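You operate a simulated robot arm through the tools that you are given. There is no shell and no other tool.

You run a simulated two-armed robot. Do the job below in one go: nothing can be reset, and whatever is moved stays where it is left.

JOB
Close up the enclosure and set vent and fan as its chart says for the grey-flange reel above.
Fine: the wide door shut and latched.

Only the result counts: the job must be done as asked and must still hold three seconds after the hand-in. Knocking over, shifting, dropping, spilling or breaking anything else fails it.

ROBOT AND FRAMES
Two 7-joint arms with fingered hands on one trunk that stands fixed in place. Base frame: the origin is at the foot of the trunk, x ahead of it, y to its left, z up. Readings come in mm, rad, newtons and seconds.
The left shoulder is at [20, 269, 1197], the right one opposite. With the tool pointing down near the work surface each hand reaches from about 100 to 740 mm from the base axis, measured 20 degrees to its own side. Payload 5 kg a hand.
The tool frame of a hand sits at the grasp point between the pads (the TCP): z along the fingers, y along the line on which they close. The tips reach 42 mm beyond it. The gripper opens to 208 mm; its body begins 119 mm behind the TCP. The gripper is a hand of 4 fingers: y runs from the thumb to the fingers, the wrist lies at [0, 0, -317] in the tool frame, and closing takes about 1.5 s.
Orientation is that of the tool frame in the base frame, as [roll, pitch, yaw] about the fixed x, y, z axes, in that order (R = Rz(yaw) Ry(pitch) Rx(roll)). With the fingers straight down and closing along the base's y, the tool's x points along the base's -x, its y along +y and its z along -z.

CONTROLS
- The arms move only by the tool nudge_tool. It takes "left_increments", "right_increments" or both (then of equal length, played together; a hand with none holds still); each is a list of rows, each an object (a shift or turn left out is 0, a gripper value left out holds the last) with "delta_pos": the shift along the tool's x, y, z in mm, a list of three; "angular": the turn, a rotation vector about the tool's x, y, z in rad, a list of three. In form: [{"delta_pos": [tx, ty, tz], "angular": [ax, ay, az]}, ...]. A call has 1 to 20 rows; each row shifts and turns the commanded pose from where the row before left it, along the tool's axes as they then stand. "left_fingers" and "right_fingers" are, for a hand that has rows, the closure in counts, from 0 (fully open) to 255 (shut), set as the call begins (left out, the last holds). Each row takes 0.2 s and may step no farther than 50 mm and 0.15 rad from the row before; otherwise, or with a gripper value out of range, the whole call is refused. A pose out of reach is approached as far as the arm can. The call stops where the force on the tool passes 90 N (or 10 N more than at its start, if that is more) or the arm is blocked; 0.2 s more then pass. The fingers move at their own pace (about 153 mm/s each) and stop on an object; they squeeze with about 25 N. The grip force told is the motor's: it shows also when the fingers shut on nothing. Time passes only in rows, and 0.2 s behind the last, so rows that do not move let the fingers close. It gives the time, the measured TCP pose, the force on the tool (base axes), the opening and the grip force at its end, in the units of the frame above (readings bear some noise), with the torque about the TCP (base axes, N m) and any sound that the robot's microphone picked up, and new pictures: "pictures" is both (left out), scene, wrist or none (wrist: the cameras of the hands that moved).
- Cameras (640 x 400 px; columns grow to the right, rows downward): "scene" is now at [155.4, -36.9, 1479.6]; the picture's right is [-0.42, -0.91, 0.00], its down [-0.38, 0.17, -0.91] and it looks along [0.83, -0.38, -0.41] (base axes); focal length 214 px, centre (320, 200). "left" rides on the left gripper at [-94, 1, -146] in its tool frame; the picture's right is [-0.01, -1.00, 0.00], its down [0.84, -0.01, -0.54] and it looks along [0.54, -0.01, 0.84] (tool axes); focal length 280 px, centre (320, 200). "right" rides on the right gripper at [94, 2, -146] in its tool frame; the picture's right is [-0.02, 1.00, 0.00], its down [-0.84, -0.01, -0.54] and it looks along [-0.54, -0.01, 0.84] (tool axes); focal length 280 px, centre (320, 200). There is no depth. A picture from a camera that has moved, and an enlarged one, comes with that camera's place and axes in the base frame and with its lens.
- move_column(by): moves the trunk up (or, below 0, down) by that many mm; the arms and the scene camera ride with it, the base frame stays. It gives what a move gives, with no picture.
- set_fingers(finger1, finger2, finger3, thumb_bend, hand): sets how far each is bent, from 0 (flat) to 1 (curled in); at 0.3 the hand is open as for a grip, at 0.7 the pads meet at the TCP. One left out holds its place. A second passes; each finger stops where it meets its share of the squeeze, and holds until it gets a number again. A gripper value or a shape takes the hand back. It gives what a move gives, with no picture; readings hold the bend of each and the force on the fingers (four entries, about 0 where the hand has none), thumb and palm.
- grasp_type(shape, hand): the hand has 4 fingers and takes this shape, open, in about a second: jaw (thumb against the fingers, like two jaws); tri (thumb and two fingers); tip (a fingertip pinch); poke (one finger out to press); point (the index stretched); flat (the hand flat); cup (the hand cupped); fist (a fist). The gripper value then closes the fingers along that shape, each until it touches; the sizes above hold for jaw. It gives what a move gives, with no picture.
- turn_head(pan, tilt): turns the head with the scene camera to pan (to the left, within 1.396 rad either way) and tilt (down, from -0.506 to 1.204), counted from straight ahead of the robot (the tilt from the chest, where the trunk bows). It gives what a move gives, and a new picture of the scene camera.
- inspect(camera, box): a new picture of the part [left, top, right, bottom] of that camera's present view, enlarged. The clock stands still meanwhile.
- job_done(): hands the job in; it is judged then, once.

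Places have to be worked out from the pictures, the camera data and where the tool is seen. Open the grippers and draw the arms clear of the work before you hand the job in, unless the task says otherwise.

The tools are called by a JSON object that holds its "op" and its "data". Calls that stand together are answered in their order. nudge_tool: Moves the arms, as the interface text tells. Its arguments: {"type":"object","properties":{"left_increments":{"type":"array"},"left_fingers":{"type":"number"},"right_increments":{"type":"array"},"right_fingers":{"type":"number"},"pictures":{"type":"string","enum":["both","scene","wrist","none"]}},"required":[]} The other tools are called the same way: move_column (by) moves the trunk up or down; grasp_type (shape, hand) gives the hand a shape; set_fingers (finger1, finger2, finger3, thumb_bend, hand) moves the fingers one by one; turn_head (pan, tilt) turns the head that bears the scene camera; inspect (camera, box) takes an enlarged picture of a part of a camera's view; job_done () hands the job in.

At the start:

```text
clock: 0.0
left_eef_pos: [565.2, 75.5, 1436.4]
left_tcp_rot: [-3.141, 0.0, 2.945]
left_contact_force: [0.3, 0.3, 0.0]
left_wrist_torque: [0.01, -0.02, 0.0]
left_gripper_width: 207.9
left_gripper_force: 0.0
left_shape: jaw
left_bend: [0.3, 0.3, 0.3, 0.3]
left_finger forces: [0.1, 0.0, 0.0, 0.1, 0.0, 0.0]
right_eef_pos: [575.9, -353.9, 1502.5]
right_tcp_rot: [3.141, -0.001, 2.945]
right_contact_force: [0.3, -0.6, 0.6]
right_wrist_torque: [0.0, 0.03, -0.01]
right_gripper_width: 208.3
right_gripper_force: 0.1
right_shape: jaw
right_bend: [0.3, 0.3, 0.3, 0.3]
right_finger forces: [0.0, 0.0, 0.1, 0.1, 0.1, 0.0]
trunk travel left (down, up): [-575.0, 46.0]
head pan, tilt (commanded): [-0.428, 0.424]
```

scene: 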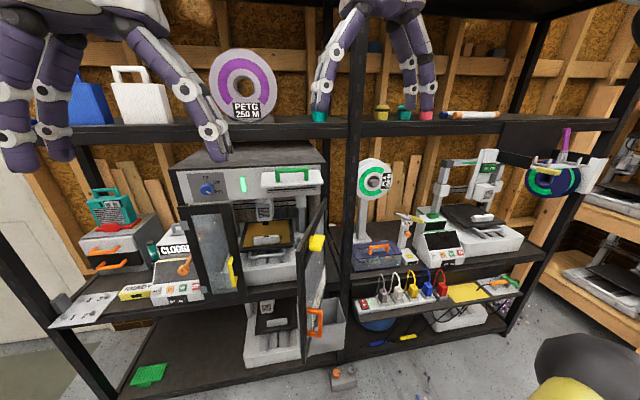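
right: 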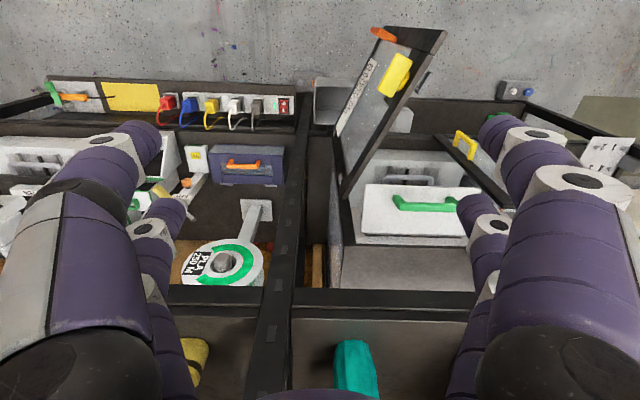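
left: 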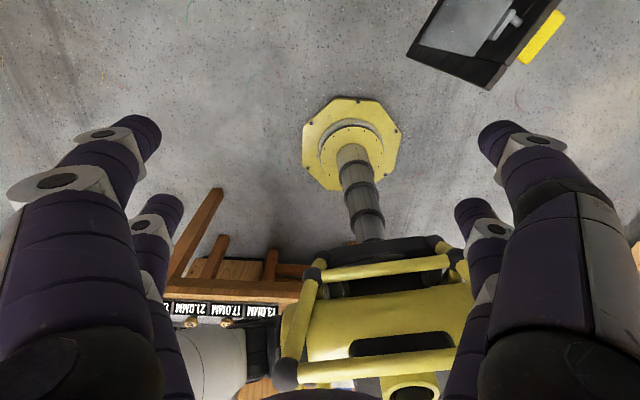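

The scene shows a rack with a printer enclosure whose doors are open, a reel on the shelf above labelled PETG, and a chart somewhere. I look closer at the enclosure and reel.

{"op": "inspect", "data": {"camera": "scene", "box": [160, 130, 360, 255]}}

{"op": "inspect", "data": {"camera": "scene", "box": [160, 230, 360, 355]}}

{"op": "inspect", "data": {"camera": "scene", "box": [180, 40, 300, 115]}}

{"op": "inspect", "data": {"camera": "scene", "box": [40, 180, 240, 340]}}

{"op": "inspect", "data": {"camera": "scene", "box": [340, 140, 540, 265]}}

```text
3.20 times, centred on (260, 192) of scene
camera zoom: at [155.4, -36.9, 1479.6], right [-0.42, -0.91, 0.0], down [-0.38, 0.17, -0.91], along [0.83, -0.38, -0.41], focal length 686 px, centre (512, 224)
```

zoom: 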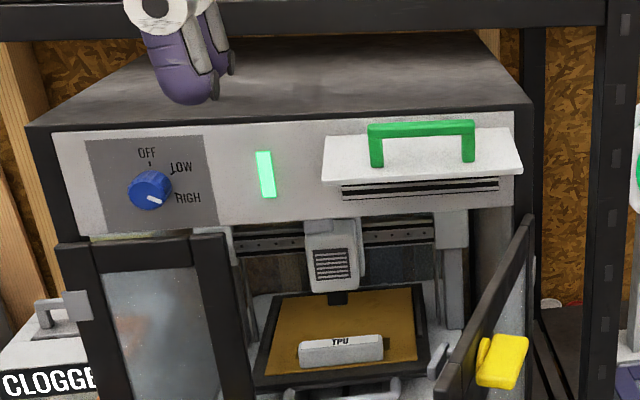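

```text
3.20 times, centred on (260, 292) of scene
camera zoom: at [155.4, -36.9, 1479.6], right [-0.42, -0.91, 0.0], down [-0.38, 0.17, -0.91], along [0.83, -0.38, -0.41], focal length 686 px, centre (512, -96)
```

zoom: 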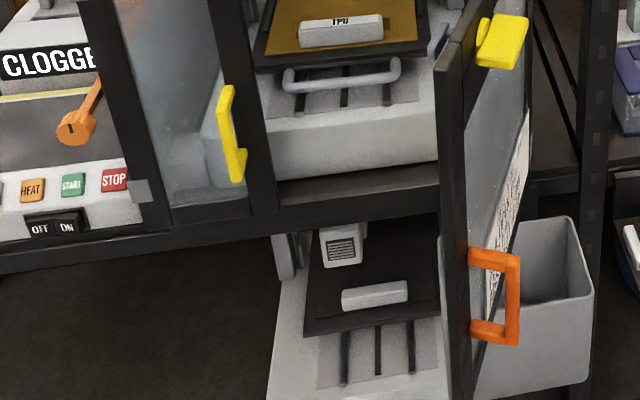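

```text
5.33 times, centred on (240, 78) of scene
camera zoom: at [155.4, -36.9, 1479.6], right [-0.42, -0.91, 0.0], down [-0.38, 0.17, -0.91], along [0.83, -0.38, -0.41], focal length 1144 px, centre (747, 853)
```

zoom: 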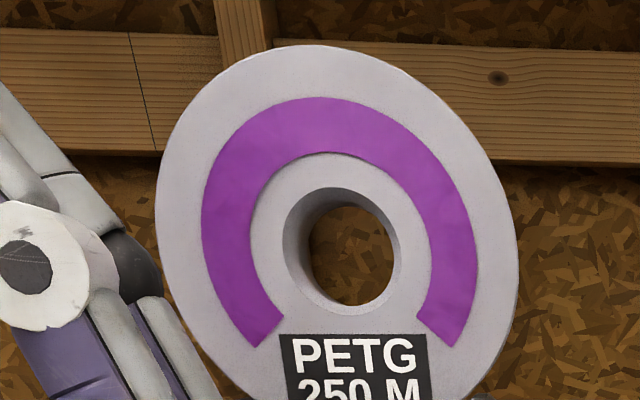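

```text
2.50 times, centred on (140, 260) of scene
camera zoom: at [155.4, -36.9, 1479.6], right [-0.42, -0.91, 0.0], down [-0.38, 0.17, -0.91], along [0.83, -0.38, -0.41], focal length 536 px, centre (770, 50)
```

zoom: 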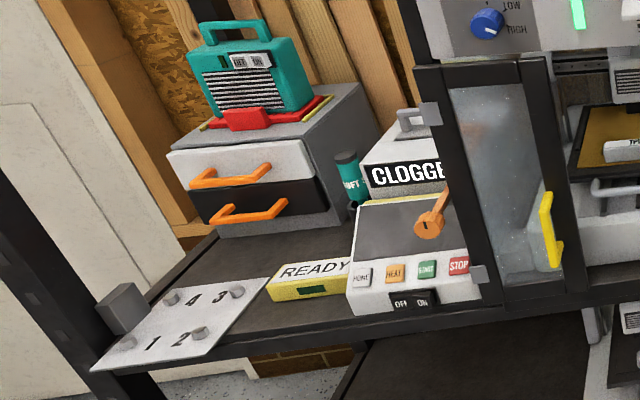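

```text
3.20 times, centred on (440, 202) of scene
camera zoom: at [155.4, -36.9, 1479.6], right [-0.42, -0.91, 0.0], down [-0.38, 0.17, -0.91], along [0.83, -0.38, -0.41], focal length 686 px, centre (-64, 192)
```

zoom: 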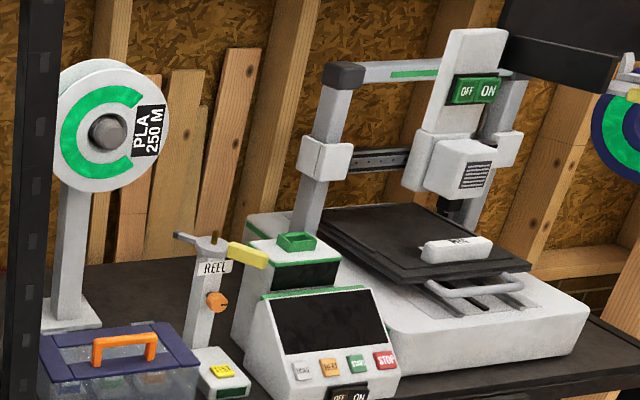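

The wide door appears hinged on the right and half open, with a white chart on its outer face. I zoom in on the chart and on the rest of the upper shelf.

{"op": "inspect", "data": {"camera": "scene", "box": [296, 230, 346, 330]}}

{"op": "inspect", "data": {"camera": "scene", "box": [300, 255, 340, 290]}}

{"op": "inspect", "data": {"camera": "right", "box": [300, 20, 480, 200]}}

{"op": "inspect", "data": {"camera": "scene", "box": [60, 50, 320, 130]}}

{"op": "inspect", "data": {"camera": "scene", "box": [340, 60, 640, 220]}}

```text
4.00 times, centred on (321, 280) of scene
camera zoom: at [155.4, -36.9, 1479.6], right [-0.42, -0.91, 0.0], down [-0.38, 0.17, -0.91], along [0.83, -0.38, -0.41], focal length 858 px, centre (316, -120)
```

zoom: 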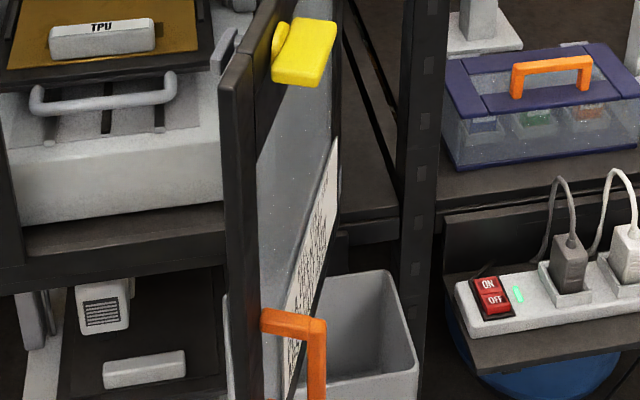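

```text
11.43 times, centred on (320, 272) of scene
camera zoom: at [155.4, -36.9, 1479.6], right [-0.42, -0.91, 0.0], down [-0.38, 0.17, -0.91], along [0.83, -0.38, -0.41], focal length 2451 px, centre (320, -629)
```

zoom: 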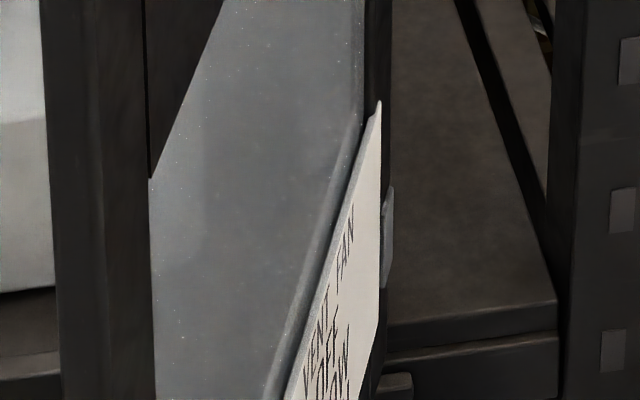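

```text
2.22 times, centred on (390, 110) of right
camera zoom: at [482.9, -332.4, 1648.7], right [0.21, 0.98, 0.0], down [0.82, -0.18, 0.54], along [0.53, -0.11, -0.84], focal length 623 px, centre (164, 400)
```

zoom: 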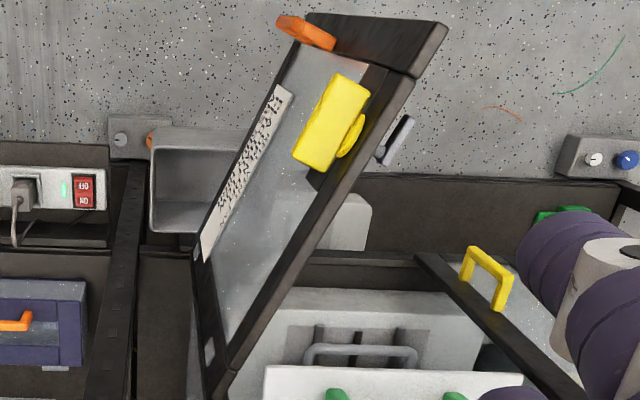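

```text
2.46 times, centred on (190, 90) of scene
camera zoom: at [155.4, -36.9, 1479.6], right [-0.42, -0.91, 0.0], down [-0.38, 0.17, -0.91], along [0.83, -0.38, -0.41], focal length 528 px, centre (640, 471)
```

zoom: 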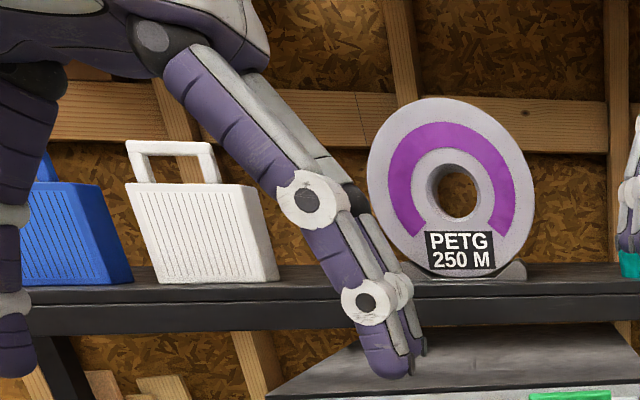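

```text
2.13 times, centred on (490, 140) of scene
camera zoom: at [155.4, -36.9, 1479.6], right [-0.42, -0.91, 0.0], down [-0.38, 0.17, -0.91], along [0.83, -0.38, -0.41], focal length 458 px, centre (-43, 328)
```

zoom: 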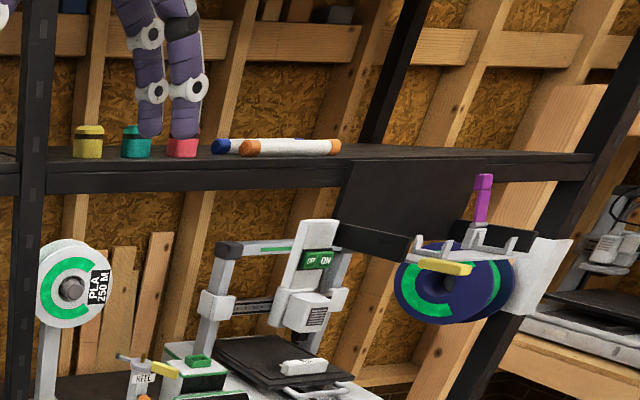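

The grey-flange reel on the upper shelf is PETG; the chart is on the outer face of the wide door, and the narrow door looks ajar too. I draw both hands back and turn them to point forward (right hand with its camera on the right side, left with its camera on top) for better views.

{"op": "nudge_tool", "data": {"left_increments": [{"delta_pos": [50, 0, 0]}, {"delta_pos": [50, 0, 0]}, {"delta_pos": [0, 0, 0], "angular": [0, -0.1496, 0]}, {"delta_pos": [0, 0, 0], "angular": [0, -0.1496, 0]}, {"delta_pos": [0, 0, 0], "angular": [0, -0.1496, 0]}, {"delta_pos": [0, 0, 0], "angular": [0, -0.1496, 0]}, {"delta_pos": [0, 0, 0], "angular": [0, -0.1496, 0]}, {"delta_pos": [0, 0, 0], "angular": [0, -0.1496, 0]}, {"delta_pos": [0, 0, 0], "angular": [0, -0.1496, 0]}, {"delta_pos": [0, 0, 0], "angular": [0, -0.1496, 0]}, {"delta_pos": [0, 0, 0], "angular": [0, -0.1496, 0]}, {"delta_pos": [0, 0, 0], "angular": [0, -0.1496, 0]}, {"delta_pos": [0, 0, 0], "angular": [0, -0.0748, 0]}, {"delta_pos": [0, 0, 0]}, {"delta_pos": [0, 0, 0]}, {"delta_pos": [0, 0, 0]}], "right_increments": [{"delta_pos": [50, 0, 0]}, {"delta_pos": [50, 0, 0]}, {"angular": [0.0864, -0.0864, -0.0864]}, {"angular": [0.0864, -0.0864, -0.0864]}, {"angular": [0.0864, -0.0864, -0.0864]}, {"angular": [0.0864, -0.0864, -0.0864]}, {"angular": [0.0864, -0.0864, -0.0864]}, {"angular": [0.0864, -0.0864, -0.0864]}, {"angular": [0.0864, -0.0864, -0.0864]}, {"angular": [0.0864, -0.0864, -0.0864]}, {"angular": [0.0864, -0.0864, -0.0864]}, {"angular": [0.0864, -0.0864, -0.0864]}, {"angular": [0.0864, -0.0864, -0.0864]}, {"angular": [0.0864, -0.0864, -0.0864]}, {"angular": [0.0864, -0.0864, -0.0864]}, {"angular": [0.0864, -0.0864, -0.0864]}], "pictures": "both"}}

```text
clock: 3.4
left_eef_pos: [481.4, 73.6, 1462.9]
left_tcp_rot: [-3.08, 1.569, 3.009]
left_contact_force: [-1.2, 0.0, -0.4]
left_wrist_torque: [0.01, 0.01, 0.03]
left_gripper_width: 208.0
left_gripper_force: 0.1
left_shape: jaw
left_bend: [0.3, 0.3, 0.3, 0.3]
left_finger forces: [0.1, 0.0, 0.0, 0.0, 0.0, 0.1]
left hand out of reach, approached as far as the arm can: row 12, 13
right_eef_pos: [488.7, -326.9, 1527.3]
right_tcp_rot: [-1.57, -0.002, -1.768]
right_contact_force: [0.8, 0.7, 0.6]
right_wrist_torque: [0.01, -0.03, 0.0]
right_gripper_width: 207.8
right_gripper_force: 0.1
right_shape: jaw
right_bend: [0.3, 0.3, 0.3, 0.3]
right_finger forces: [0.0, 0.0, 0.0, 0.0, 0.0, 0.0]
right hand out of reach, approached as far as the arm can: row 16
trunk travel left (down, up): [-575.0, 46.0]
head pan, tilt (commanded): [-0.428, 0.424]
camera scene: at [154.8, -36.9, 1479.7], right [-0.42, -0.91, 0.0], down [-0.37, 0.17, -0.91], along [0.83, -0.38, -0.41], focal length 214 px, centre (320, 200)
camera right: at [325.4, -388.4, 1525.7], right [0.0, 0.01, -1.0], down [-0.36, 0.93, 0.01], along [0.93, 0.36, 0.01], focal length 280 px, centre (320, 200)
camera left: at [338.2, 103.4, 1559.0], right [-0.19, -0.98, 0.01], down [-0.53, 0.09, -0.84], along [0.82, -0.17, -0.54], focal length 280 px, centre (320, 200)
```

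scene: 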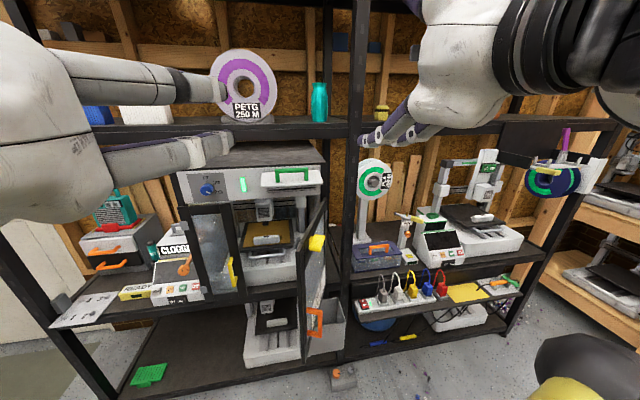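
right: 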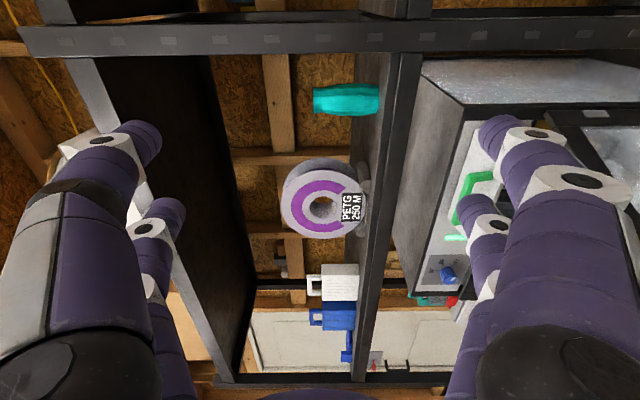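
left: 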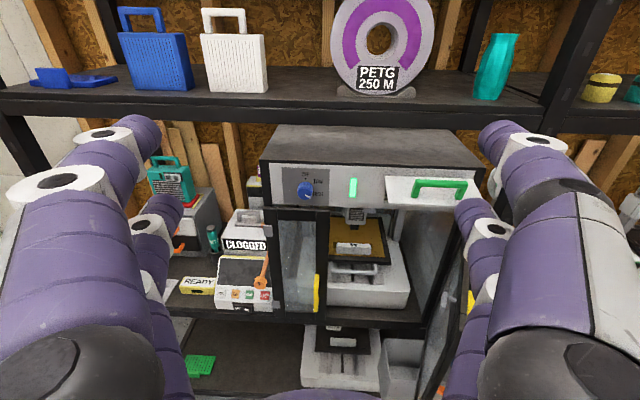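

Only one reel stands on the shelf above (grey flange, PETG). Both hands are near their reach limits up here, so I lower the trunk by 250 mm to work in front of the enclosure.

{"op": "move_column", "data": {"by": -250}}

{"op": "turn_head", "data": {"pan": -0.3, "tilt": 0.3}}

{"op": "inspect", "data": {"camera": "right", "box": [0, 0, 640, 400]}}

{"op": "inspect", "data": {"camera": "left", "box": [0, 0, 640, 400]}}

```text
clock: 6.0
left_eef_pos: [500.0, 73.6, 1198.8]
left_tcp_rot: [-2.958, 1.535, 3.131]
left_contact_force: [-0.9, 0.0, 0.2]
left_wrist_torque: [-0.04, 0.03, -0.04]
left_gripper_width: 207.9
left_gripper_force: 0.1
left_shape: jaw
left_bend: [0.3, 0.3, 0.3, 0.3]
left_finger forces: [0.0, 0.0, 0.0, 0.0, 0.1, 0.0]
right_eef_pos: [517.3, -326.2, 1253.5]
right_tcp_rot: [-1.623, -0.009, -1.77]
right_contact_force: [-0.1, 0.4, 0.8]
right_wrist_torque: [-0.03, 0.0, -0.01]
right_gripper_width: 208.3
right_gripper_force: 0.2
right_shape: jaw
right_bend: [0.3, 0.3, 0.3, 0.3]
right_finger forces: [0.0, 0.0, 0.1, 0.1, 0.0, 0.0]
trunk travel left (down, up): [-325.0, 296.0]
head pan, tilt (commanded): [-0.428, 0.424]
```

```text
clock: 6.7
left_eef_pos: [499.5, 72.8, 1197.9]
left_tcp_rot: [-2.96, 1.532, 3.127]
left_contact_force: [0.2, 0.7, 0.7]
left_wrist_torque: [-0.03, -0.02, -0.03]
left_gripper_width: 208.0
left_gripper_force: 0.1
left_shape: jaw
left_bend: [0.3, 0.3, 0.3, 0.3]
left_finger forces: [0.0, 0.0, 0.1, 0.1, 0.0, 0.0]
right_eef_pos: [517.7, -325.9, 1252.4]
right_tcp_rot: [-1.623, -0.009, -1.77]
right_contact_force: [0.4, -0.2, -0.8]
right_wrist_torque: [-0.01, 0.05, 0.01]
right_gripper_width: 208.1
right_gripper_force: 0.1
right_shape: jaw
right_bend: [0.3, 0.3, 0.3, 0.3]
right_finger forces: [0.0, 0.1, 0.1, 0.0, 0.0, 0.0]
trunk travel left (down, up): [-325.0, 296.0]
head pan, tilt (commanded): [-0.3, 0.3]
camera scene: at [188.2, -26.1, 1236.4], right [-0.3, -0.96, 0.0], down [-0.28, 0.09, -0.96], along [0.91, -0.28, -0.3], focal length 214 px, centre (320, 200)
```

scene: 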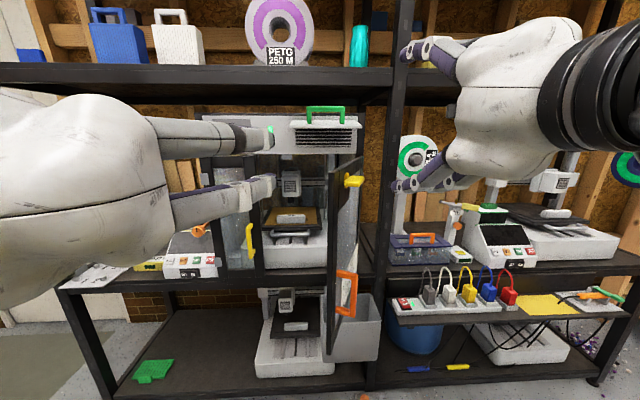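

```text
1.00 times, centred on (320, 200) of right (not enlarged: the box is as wide or as high as the picture)
camera zoom: at [354.9, -388.0, 1259.5], right [-0.05, 0.02, -1.0], down [-0.36, 0.93, 0.03], along [0.93, 0.36, -0.04], focal length 280 px, centre (320, 200)
```

zoom: 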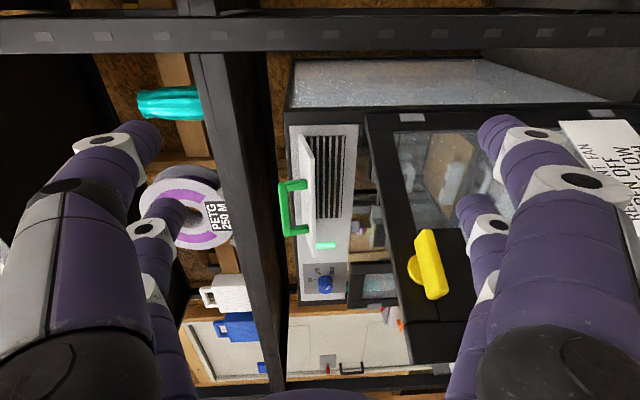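

```text
1.00 times, centred on (320, 200) of left (not enlarged: the box is as wide or as high as the picture)
camera zoom: at [360.5, 102.1, 1298.7], right [-0.19, -0.98, 0.02], down [-0.56, 0.09, -0.82], along [0.8, -0.17, -0.57], focal length 280 px, centre (320, 200)
```

zoom: 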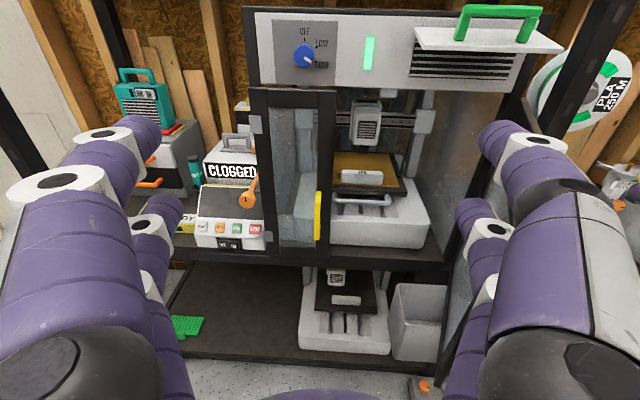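

The right camera (rotated, its right is down) sees the chart at its right edge. I back the right hand off a little and lower it 150 mm to bring the chart into view.

{"op": "nudge_tool", "data": {"right_increments": [{"delta_pos": [0, 0, -50]}, {"delta_pos": [0, 50, 0]}, {"delta_pos": [0, 50, 0]}, {"delta_pos": [0, 50, 0]}, {"delta_pos": [0, 50, 0]}], "pictures": "wrist"}}

```text
clock: 7.9
left_eef_pos: [501.7, 74.2, 1197.6]
left_tcp_rot: [-2.964, 1.533, 3.121]
left_contact_force: [0.7, -0.4, -0.2]
left_wrist_torque: [0.01, -0.07, -0.02]
left_gripper_width: 207.7
left_gripper_force: 0.2
left_shape: jaw
left_bend: [0.3, 0.3, 0.3, 0.3]
left_finger forces: [0.1, 0.0, 0.0, 0.1, 0.0, 0.0]
right_eef_pos: [538.3, -242.0, 1200.2]
right_tcp_rot: [-1.626, -0.008, -1.774]
right_contact_force: [1.3, 0.8, 0.4]
right_wrist_torque: [0.02, -0.04, 0.0]
right_gripper_width: 208.3
right_gripper_force: 0.0
right_shape: jaw
right_bend: [0.3, 0.3, 0.3, 0.3]
right_finger forces: [0.0, 0.0, 0.0, 0.1, 0.1, 0.1]
right hand out of reach, approached as far as the arm can: row 1, 2, 3, 4, 5
trunk travel left (down, up): [-325.0, 296.0]
head pan, tilt (commanded): [-0.3, 0.3]
camera right: at [375.2, -303.8, 1208.2], right [-0.05, 0.02, -1.0], down [-0.36, 0.93, 0.03], along [0.93, 0.36, -0.04], focal length 280 px, centre (320, 200)
```

right: 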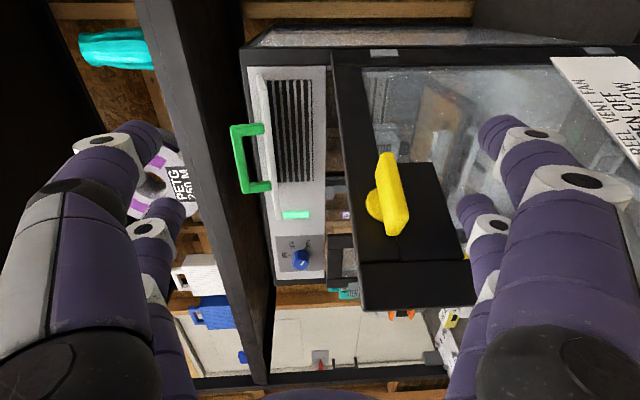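

The pose was out of reach (wrist too close to the shoulder), so the hand drifted left toward the door. I move it to the right and swing it so it points diagonally left-forward, with the wrist farther out.

{"op": "nudge_tool", "data": {"right_increments": [{"delta_pos": [40, 0, 0], "angular": [0, -0.131, 0]}, {"delta_pos": [40, 0, 0], "angular": [0, -0.131, 0]}, {"delta_pos": [30, 0, 20], "angular": [0, -0.131, 0]}, {"delta_pos": [30, 0, 20], "angular": [0, -0.131, 0]}, {"delta_pos": [20, 0, 10], "angular": [0, -0.131, 0]}, {"delta_pos": [20, 0, 10], "angular": [0, -0.131, 0]}, {"delta_pos": [0, 0, 0]}], "pictures": "both"}}

```text
clock: 9.5
left_eef_pos: [500.7, 72.5, 1198.6]
left_tcp_rot: [-2.973, 1.534, 3.114]
left_contact_force: [0.7, -0.5, 0.4]
left_wrist_torque: [0.01, 0.01, 0.12]
left_gripper_width: 207.8
left_gripper_force: 0.1
left_shape: jaw
left_bend: [0.3, 0.3, 0.3, 0.3]
left_finger forces: [0.0, 0.1, 0.1, 0.1, 0.0, 0.0]
right_eef_pos: [633.4, -401.1, 1243.8]
right_tcp_rot: [-1.612, 0.032, -0.983]
right_contact_force: [1.0, -1.9, -0.2]
right_wrist_torque: [0.05, -0.06, 0.14]
right_gripper_width: 208.2
right_gripper_force: 0.0
right_shape: jaw
right_bend: [0.3, 0.3, 0.3, 0.3]
right_finger forces: [0.0, 0.0, 0.1, 0.0, 0.1, 0.0]
right hand out of reach, approached as far as the arm can: row 1, 2
trunk travel left (down, up): [-325.0, 296.0]
head pan, tilt (commanded): [-0.3, 0.3]
camera scene: at [188.5, -26.8, 1236.5], right [-0.3, -0.96, 0.0], down [-0.28, 0.09, -0.96], along [0.91, -0.28, -0.3], focal length 214 px, centre (320, 200)
camera right: at [563.0, -558.1, 1245.7], right [-0.06, 0.01, -1.0], down [-0.91, 0.4, 0.06], along [0.4, 0.92, -0.01], focal length 280 px, centre (320, 200)
```

scene: 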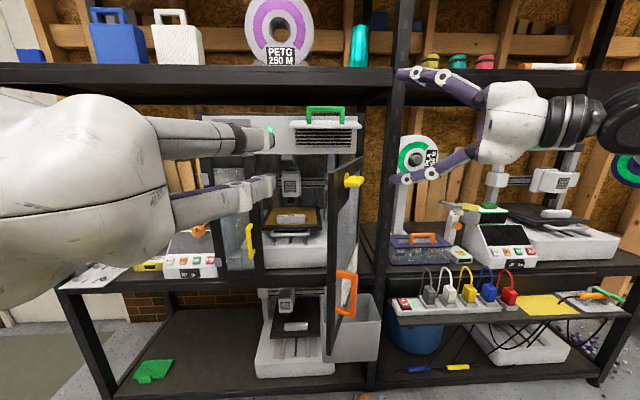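
right: 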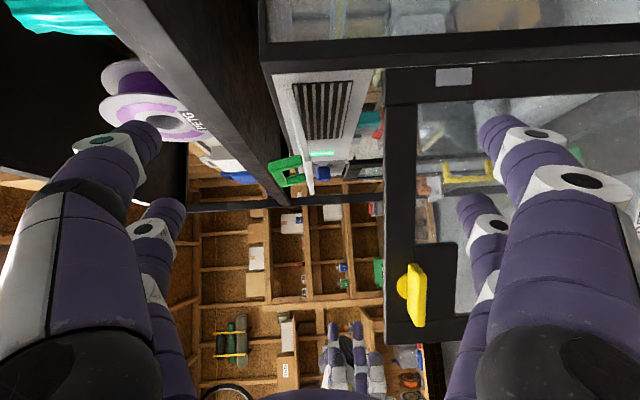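

The hand now points diagonally left-forward at TCP about (633,-401,1244), clear of everything. I lower it about 150 mm to see the chart on the door.

{"op": "nudge_tool", "data": {"right_increments": [{"delta_pos": [0, 50, -20]}, {"delta_pos": [0, 50, -20]}, {"delta_pos": [0, 50, 0]}, {"delta_pos": [0, 0, 0]}], "pictures": "wrist"}}

```text
refused: row 1 steps farther than a row can; nothing moved
```

The step exceeded 50 mm per row; I retry with smaller rows.

{"op": "nudge_tool", "data": {"right_increments": [{"delta_pos": [0, 40, -15]}, {"delta_pos": [0, 40, -15]}, {"delta_pos": [0, 40, -10]}, {"delta_pos": [0, 30, 0]}, {"delta_pos": [0, 0, 0]}], "pictures": "wrist"}}

```text
clock: 10.7
left_eef_pos: [500.4, 74.0, 1198.5]
left_tcp_rot: [-2.958, 1.531, 3.131]
left_contact_force: [0.7, 0.0, 0.1]
left_wrist_torque: [-0.01, 0.02, 0.02]
left_gripper_width: 208.1
left_gripper_force: 0.1
left_shape: jaw
left_bend: [0.3, 0.3, 0.3, 0.3]
left_finger forces: [0.0, 0.0, 0.0, 0.0, 0.0, 0.1]
right_eef_pos: [589.7, -421.6, 1096.0]
right_tcp_rot: [-1.614, 0.03, -0.983]
right_contact_force: [-0.1, 0.2, 0.0]
right_wrist_torque: [0.04, -0.03, -0.03]
right_gripper_width: 208.2
right_gripper_force: 0.1
right_shape: jaw
right_bend: [0.3, 0.3, 0.3, 0.3]
right_finger forces: [0.1, 0.0, 0.0, 0.1, 0.1, 0.1]
trunk travel left (down, up): [-325.0, 296.0]
head pan, tilt (commanded): [-0.3, 0.3]
camera right: at [518.8, -578.0, 1097.4], right [-0.06, 0.01, -1.0], down [-0.91, 0.4, 0.06], along [0.4, 0.92, -0.01], focal length 280 px, centre (320, 200)
```

right: 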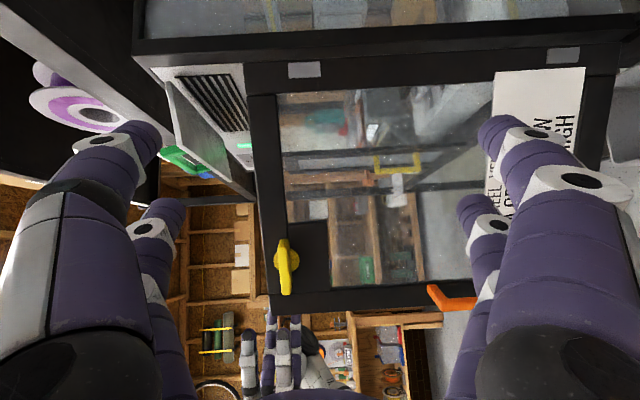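

The chart is on the door's lower hinge side, partly hidden by fingers. I lower the hand another 110 mm so it appears between the fingers.

{"op": "nudge_tool", "data": {"right_increments": [{"delta_pos": [0, 40, 0]}, {"delta_pos": [0, 40, 0]}, {"delta_pos": [0, 30, 0]}, {"delta_pos": [0, 0, 0]}], "pictures": "wrist"}}

{"op": "inspect", "data": {"camera": "right", "box": [340, 40, 540, 240]}}

```text
clock: 11.7
left_eef_pos: [500.0, 73.0, 1198.4]
left_tcp_rot: [-2.968, 1.532, 3.121]
left_contact_force: [0.5, 0.3, 0.0]
left_wrist_torque: [0.01, -0.02, 0.04]
left_gripper_width: 208.2
left_gripper_force: 0.0
left_shape: jaw
left_bend: [0.3, 0.3, 0.3, 0.3]
left_finger forces: [0.1, 0.1, 0.1, 0.1, 0.2, 0.0]
right_eef_pos: [586.8, -418.6, 984.5]
right_tcp_rot: [-1.615, 0.032, -0.982]
right_contact_force: [1.0, -0.5, -1.1]
right_wrist_torque: [0.05, -0.06, 0.08]
right_gripper_width: 208.0
right_gripper_force: 0.0
right_shape: jaw
right_bend: [0.3, 0.3, 0.3, 0.3]
right_finger forces: [0.1, 0.0, 0.0, 0.0, 0.0, 0.0]
trunk travel left (down, up): [-325.0, 296.0]
head pan, tilt (commanded): [-0.3, 0.3]
camera right: at [515.0, -576.6, 986.9], right [-0.06, 0.01, -1.0], down [-0.91, 0.4, 0.06], along [0.4, 0.92, -0.01], focal length 280 px, centre (320, 200)
```

right: 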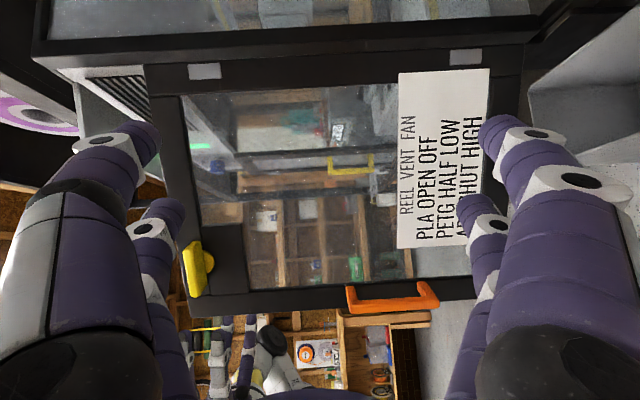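

```text
2.00 times, centred on (440, 140) of right
camera zoom: at [515.0, -576.6, 986.9], right [-0.06, 0.01, -1.0], down [-0.91, 0.4, 0.06], along [0.4, 0.92, -0.01], focal length 561 px, centre (80, 320)
```

zoom: 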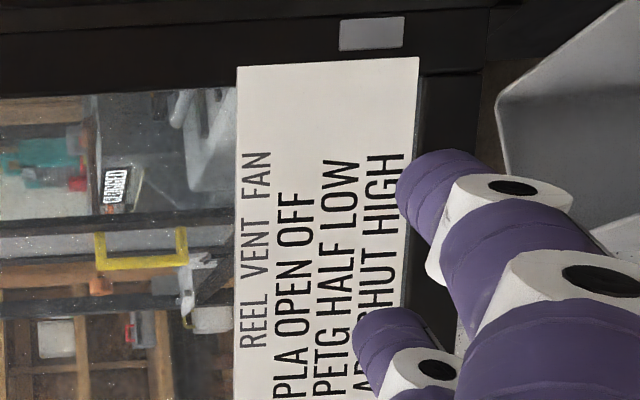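

The chart reads PLA: OPEN/OFF, PETG: HALF/LOW, ABS: SHUT/HIGH, so I need vent HALF and fan LOW. Now I examine the vent flap and the knob closely.

{"op": "inspect", "data": {"camera": "left", "box": [400, 0, 580, 110]}}

{"op": "inspect", "data": {"camera": "left", "box": [240, 0, 400, 100]}}

{"op": "inspect", "data": {"camera": "scene", "box": [270, 95, 380, 165]}}

{"op": "inspect", "data": {"camera": "scene", "box": [300, 150, 400, 350]}}

{"op": "inspect", "data": {"camera": "left", "box": [230, 70, 470, 280]}}

```text
3.56 times, centred on (490, 55) of left
camera zoom: at [361.0, 101.9, 1298.6], right [-0.19, -0.98, 0.02], down [-0.56, 0.09, -0.82], along [0.8, -0.17, -0.57], focal length 997 px, centre (-284, 716)
```

zoom: 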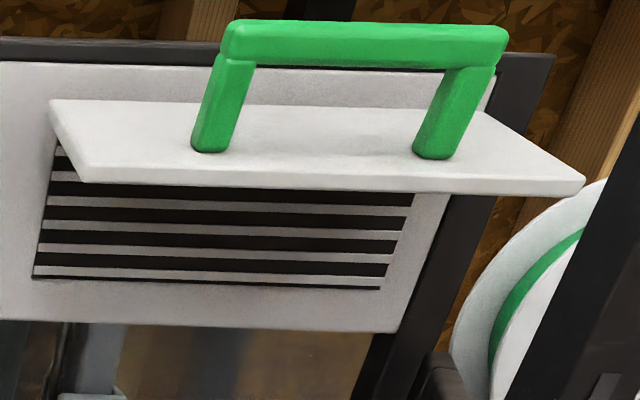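

```text
4.00 times, centred on (320, 50) of left
camera zoom: at [361.0, 101.9, 1298.6], right [-0.19, -0.98, 0.02], down [-0.56, 0.09, -0.82], along [0.8, -0.17, -0.57], focal length 1122 px, centre (320, 800)
```

zoom: 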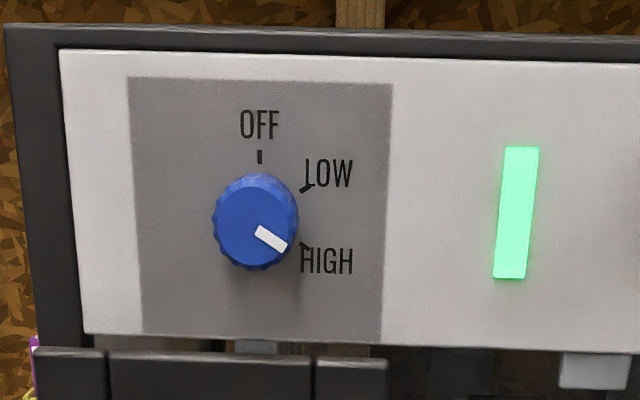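

```text
5.71 times, centred on (325, 130) of scene
camera zoom: at [188.7, -26.3, 1236.4], right [-0.3, -0.96, 0.0], down [-0.28, 0.09, -0.96], along [0.91, -0.28, -0.3], focal length 1226 px, centre (291, 600)
```

zoom: 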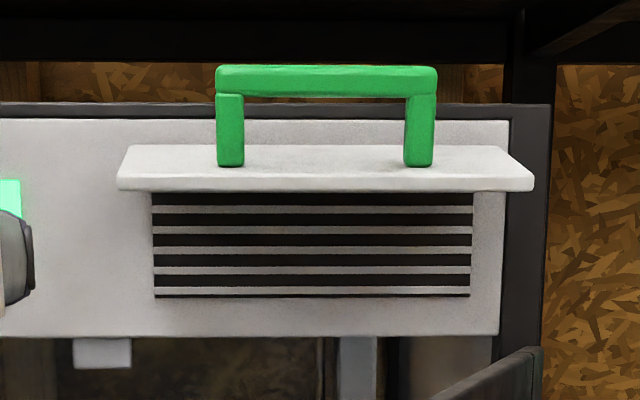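

```text
2.00 times, centred on (350, 250) of scene
camera zoom: at [188.7, -26.3, 1236.4], right [-0.3, -0.96, 0.0], down [-0.28, 0.09, -0.96], along [0.91, -0.28, -0.3], focal length 429 px, centre (260, 100)
```

zoom: 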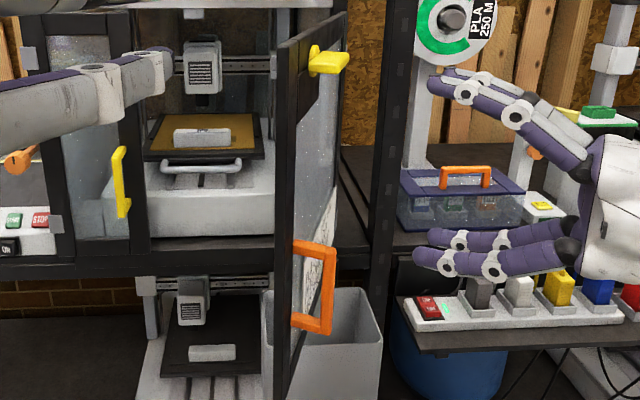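

```text
1.90 times, centred on (350, 175) of left
camera zoom: at [361.0, 101.9, 1298.6], right [-0.19, -0.98, 0.02], down [-0.56, 0.09, -0.82], along [0.8, -0.17, -0.57], focal length 534 px, centre (263, 248)
```

zoom: 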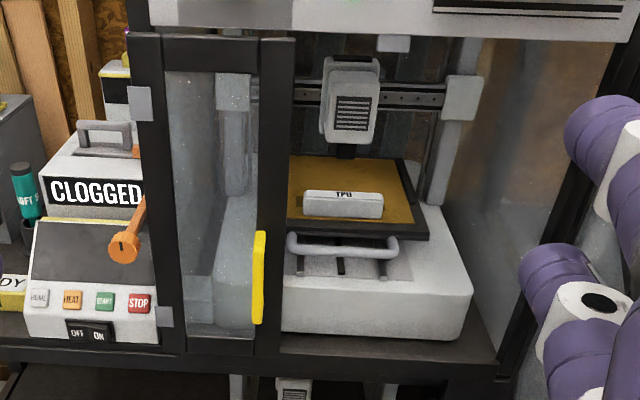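

PETG means vent HALF and fan LOW; the fan knob now points to HIGH, and the flap is hinged at its top edge and fully raised. I look closer at the yellow latch on the wide door from both cameras.

{"op": "inspect", "data": {"camera": "right", "box": [130, 200, 270, 330]}}

{"op": "inspect", "data": {"camera": "scene", "box": [320, 150, 380, 200]}}

{"op": "inspect", "data": {"camera": "right", "box": [130, 30, 330, 130]}}

```text
3.08 times, centred on (200, 265) of right
camera zoom: at [515.0, -576.6, 986.9], right [-0.06, 0.01, -1.0], down [-0.91, 0.4, 0.06], along [0.4, 0.92, -0.01], focal length 863 px, centre (689, 0)
```

zoom: 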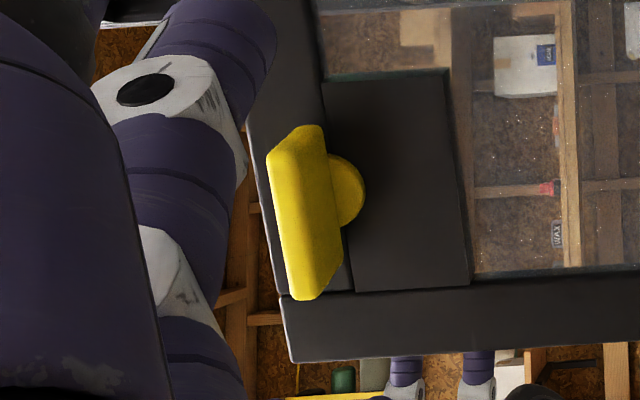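

```text
8.00 times, centred on (350, 175) of scene
camera zoom: at [188.7, -26.3, 1236.4], right [-0.3, -0.96, 0.0], down [-0.28, 0.09, -0.96], along [0.91, -0.28, -0.3], focal length 1716 px, centre (80, 400)
```

zoom: 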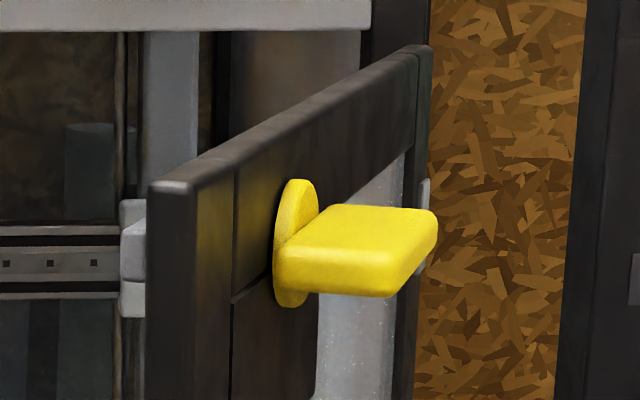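

```text
3.20 times, centred on (230, 80) of right
camera zoom: at [515.0, -576.6, 986.9], right [-0.06, 0.01, -1.0], down [-0.91, 0.4, 0.06], along [0.4, 0.92, -0.01], focal length 897 px, centre (608, 584)
```

zoom: 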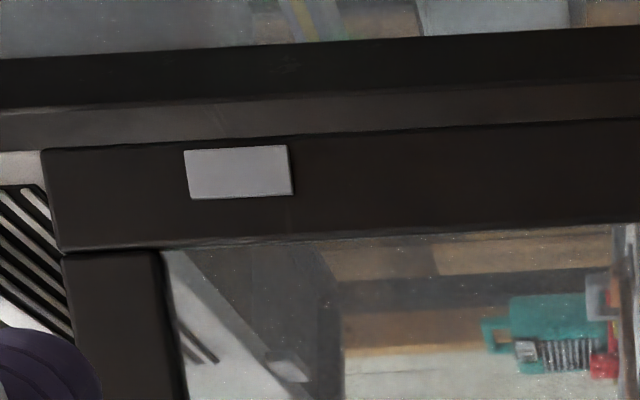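

The latch is a yellow paddle turn-knob near the top free corner of the wide door. I'll push the door shut with the closed right-hand fingertips on its free-edge stile; first I close the fingers, turn the hand to point more leftwards and raise it to about z 1030.

{"op": "nudge_tool", "data": {"right_increments": [{"delta_pos": [0, -20, 0], "angular": [0, -0.15, 0]}, {"delta_pos": [0, -25, 0], "angular": [0, -0.15, 0]}, {"delta_pos": [0, 0, 0], "angular": [0, -0.15, 0]}, {"delta_pos": [0, 0, 0], "angular": [0, -0.15, 0]}, {"delta_pos": [0, 0, 0]}, {"delta_pos": [0, 0, 0]}, {"delta_pos": [0, 0, 0]}, {"delta_pos": [0, 0, 0]}], "right_fingers": 255, "pictures": "both"}}

```text
clock: 13.5
left_eef_pos: [499.5, 73.0, 1199.7]
left_tcp_rot: [-2.951, 1.536, 3.14]
left_contact_force: [-1.2, 0.7, 0.2]
left_wrist_torque: [0.03, 0.07, 0.0]
left_gripper_width: 208.0
left_gripper_force: 0.0
left_shape: jaw
left_bend: [0.3, 0.3, 0.3, 0.3]
left_finger forces: [0.0, 0.0, 0.0, 0.0, 0.0, 0.1]
right_eef_pos: [586.5, -418.8, 1030.0]
right_tcp_rot: [-1.589, 0.049, -0.384]
right_contact_force: [-1.1, 0.0, 0.5]
right_wrist_torque: [-0.15, 0.04, -0.19]
right_gripper_width: 0.3
right_gripper_force: 24.6
right_shape: jaw
right_bend: [0.7, 0.7, 0.7, 0.7]
right_finger forces: [0.0, 0.0, 0.1, 0.1, 0.0, 0.0]
trunk travel left (down, up): [-325.0, 296.0]
head pan, tilt (commanded): [-0.3, 0.3]
camera scene: at [186.9, -25.8, 1236.7], right [-0.3, -0.96, 0.0], down [-0.28, 0.09, -0.96], along [0.91, -0.28, -0.29], focal length 214 px, centre (320, 200)
camera right: at [616.9, -588.9, 1026.9], right [-0.07, 0.01, -1.0], down [-0.98, -0.18, 0.06], along [-0.18, 0.98, 0.02], focal length 280 px, centre (320, 200)
```

scene: 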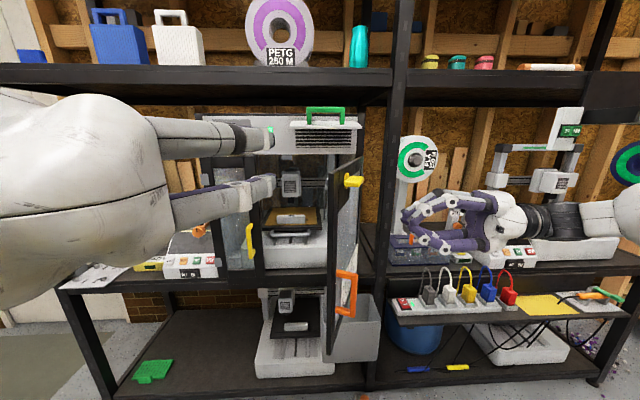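
right: 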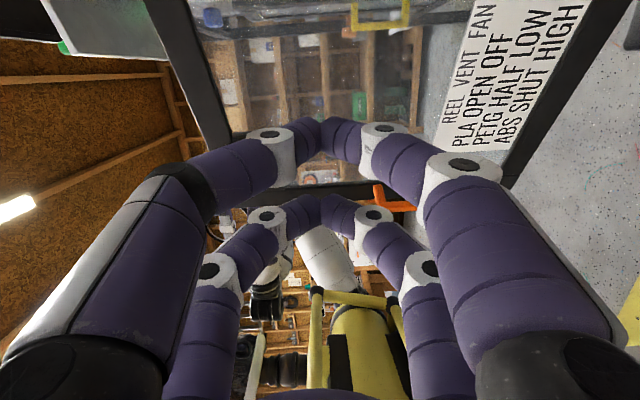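

The chart is fully legible now: PETG = HALF, LOW. The closed fingertips are about 200 mm to the right of the door's free-edge stile; I shift toward the robot and then leftwards to just short of the stile.

{"op": "nudge_tool", "data": {"right_increments": [{"delta_pos": [-47, 0, -9]}, {"delta_pos": [-47, 0, -9]}, {"delta_pos": [-9, 0, 48]}, {"delta_pos": [-9, 0, 48]}, {"delta_pos": [-9, 0, 48]}, {"delta_pos": [0, 0, 0]}], "pictures": "both"}}

```text
clock: 14.9
left_eef_pos: [502.1, 73.5, 1197.4]
left_tcp_rot: [-2.954, 1.532, 3.136]
left_contact_force: [1.7, -0.4, -0.2]
left_wrist_torque: [0.0, -0.07, -0.05]
left_gripper_width: 208.0
left_gripper_force: 0.0
left_shape: jaw
left_bend: [0.3, 0.3, 0.3, 0.3]
left_finger forces: [0.0, 0.1, 0.0, 0.0, 0.1, 0.0]
right_eef_pos: [523.9, -257.5, 1030.2]
right_tcp_rot: [-1.59, 0.05, -0.385]
right_contact_force: [1.4, -0.1, -0.1]
right_wrist_torque: [0.05, -0.01, 0.06]
right_gripper_width: 0.0
right_gripper_force: 25.2
right_shape: jaw
right_bend: [0.7, 0.7, 0.7, 0.7]
right_finger forces: [0.0, 0.0, 0.0, 0.1, 0.1, 0.0]
trunk travel left (down, up): [-325.0, 296.0]
head pan, tilt (commanded): [-0.3, 0.3]
camera scene: at [188.7, -25.9, 1236.4], right [-0.3, -0.96, 0.0], down [-0.28, 0.09, -0.96], along [0.91, -0.28, -0.3], focal length 214 px, centre (320, 200)
camera right: at [555.6, -426.9, 1027.9], right [-0.07, 0.01, -1.0], down [-0.98, -0.18, 0.06], along [-0.18, 0.98, 0.02], focal length 280 px, centre (320, 200)
```

scene: 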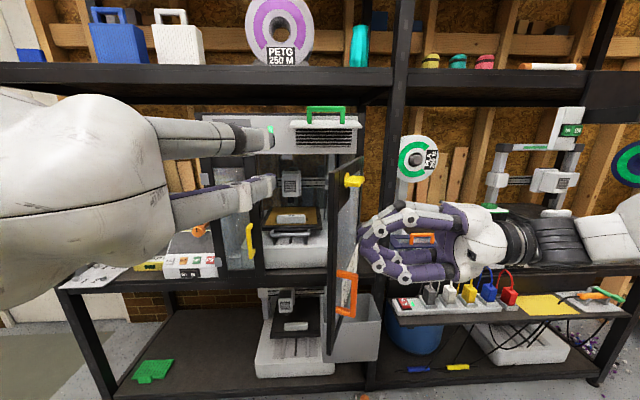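
right: 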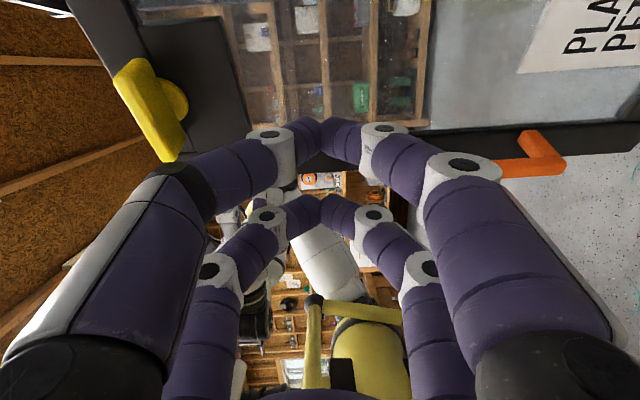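

Tips are at roughly 48 mm from the door; I rotate the hand a little toward the door's normal and advance slowly to contact.

{"op": "nudge_tool", "data": {"right_increments": [{"delta_pos": [8, 0, 0], "angular": [0, 0.1, 0]}, {"delta_pos": [8, 0, 0], "angular": [0, 0.1, 0]}, {"delta_pos": [0, 0, 15]}, {"delta_pos": [0, 0, 15]}, {"delta_pos": [0, 0, 10]}, {"delta_pos": [0, 0, 10]}, {"delta_pos": [0, 0, 0]}], "pictures": "both"}}

```text
clock: 16.5
left_eef_pos: [500.9, 73.3, 1198.5]
left_tcp_rot: [-2.962, 1.533, 3.128]
left_contact_force: [0.7, -0.5, 0.4]
left_wrist_torque: [-0.01, -0.01, -0.04]
left_gripper_width: 207.8
left_gripper_force: 0.2
left_shape: jaw
left_bend: [0.3, 0.3, 0.3, 0.3]
left_finger forces: [0.1, 0.1, 0.0, 0.1, 0.1, 0.0]
right_eef_pos: [565.5, -222.3, 1031.8]
right_tcp_rot: [-1.599, 0.045, -0.585]
right_contact_force: [0.3, -0.3, -0.2]
right_wrist_torque: [0.03, -0.04, 0.04]
right_gripper_width: 0.0
right_gripper_force: 24.9
right_shape: jaw
right_bend: [0.7, 0.7, 0.7, 0.7]
right_finger forces: [0.0, 0.0, 0.1, 0.1, 0.0, 0.0]
trunk travel left (down, up): [-325.0, 296.0]
head pan, tilt (commanded): [-0.3, 0.3]
camera scene: at [188.5, -26.2, 1236.4], right [-0.3, -0.96, 0.0], down [-0.28, 0.09, -0.96], along [0.91, -0.28, -0.3], focal length 214 px, centre (320, 200)
camera right: at [561.2, -395.0, 1029.7], right [-0.07, 0.01, -1.0], down [-1.0, 0.02, 0.07], along [0.02, 1.0, 0.01], focal length 280 px, centre (320, 200)
```

scene: 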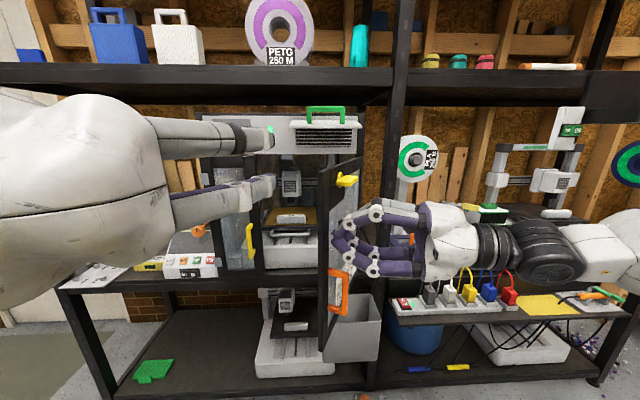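
right: 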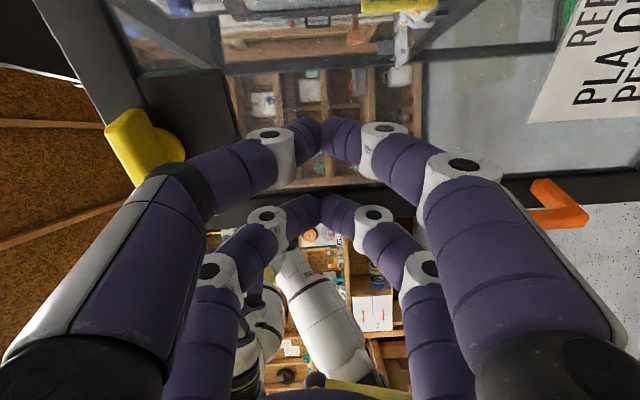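

The door has started swinging with almost no force. The paddle may be close to my upper finger, so I check it.

{"op": "inspect", "data": {"camera": "scene", "box": [300, 150, 420, 230]}}

{"op": "inspect", "data": {"camera": "right", "box": [80, 80, 240, 220]}}

```text
5.00 times, centred on (360, 190) of scene
camera zoom: at [188.5, -26.2, 1236.4], right [-0.3, -0.96, 0.0], down [-0.28, 0.09, -0.96], along [0.91, -0.28, -0.3], focal length 1072 px, centre (120, 250)
```

zoom: 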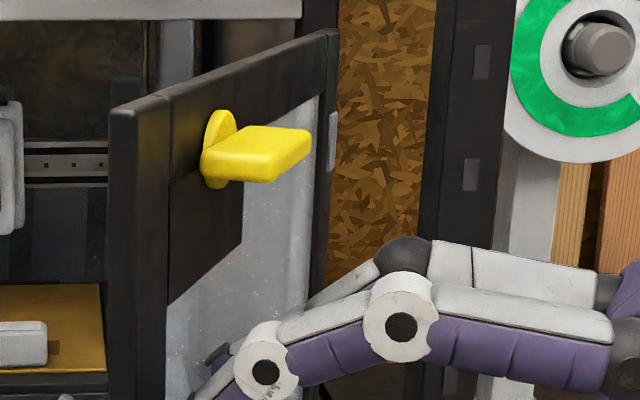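

```text
2.86 times, centred on (160, 150) of right
camera zoom: at [561.2, -395.0, 1029.7], right [-0.07, 0.01, -1.0], down [-1.0, 0.02, 0.07], along [0.02, 1.0, 0.01], focal length 801 px, centre (777, 343)
```

zoom: 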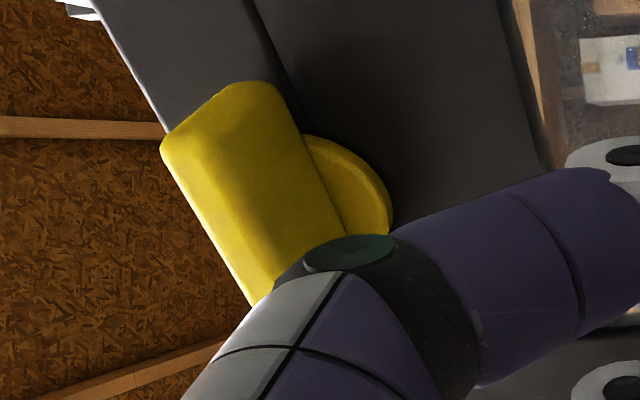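

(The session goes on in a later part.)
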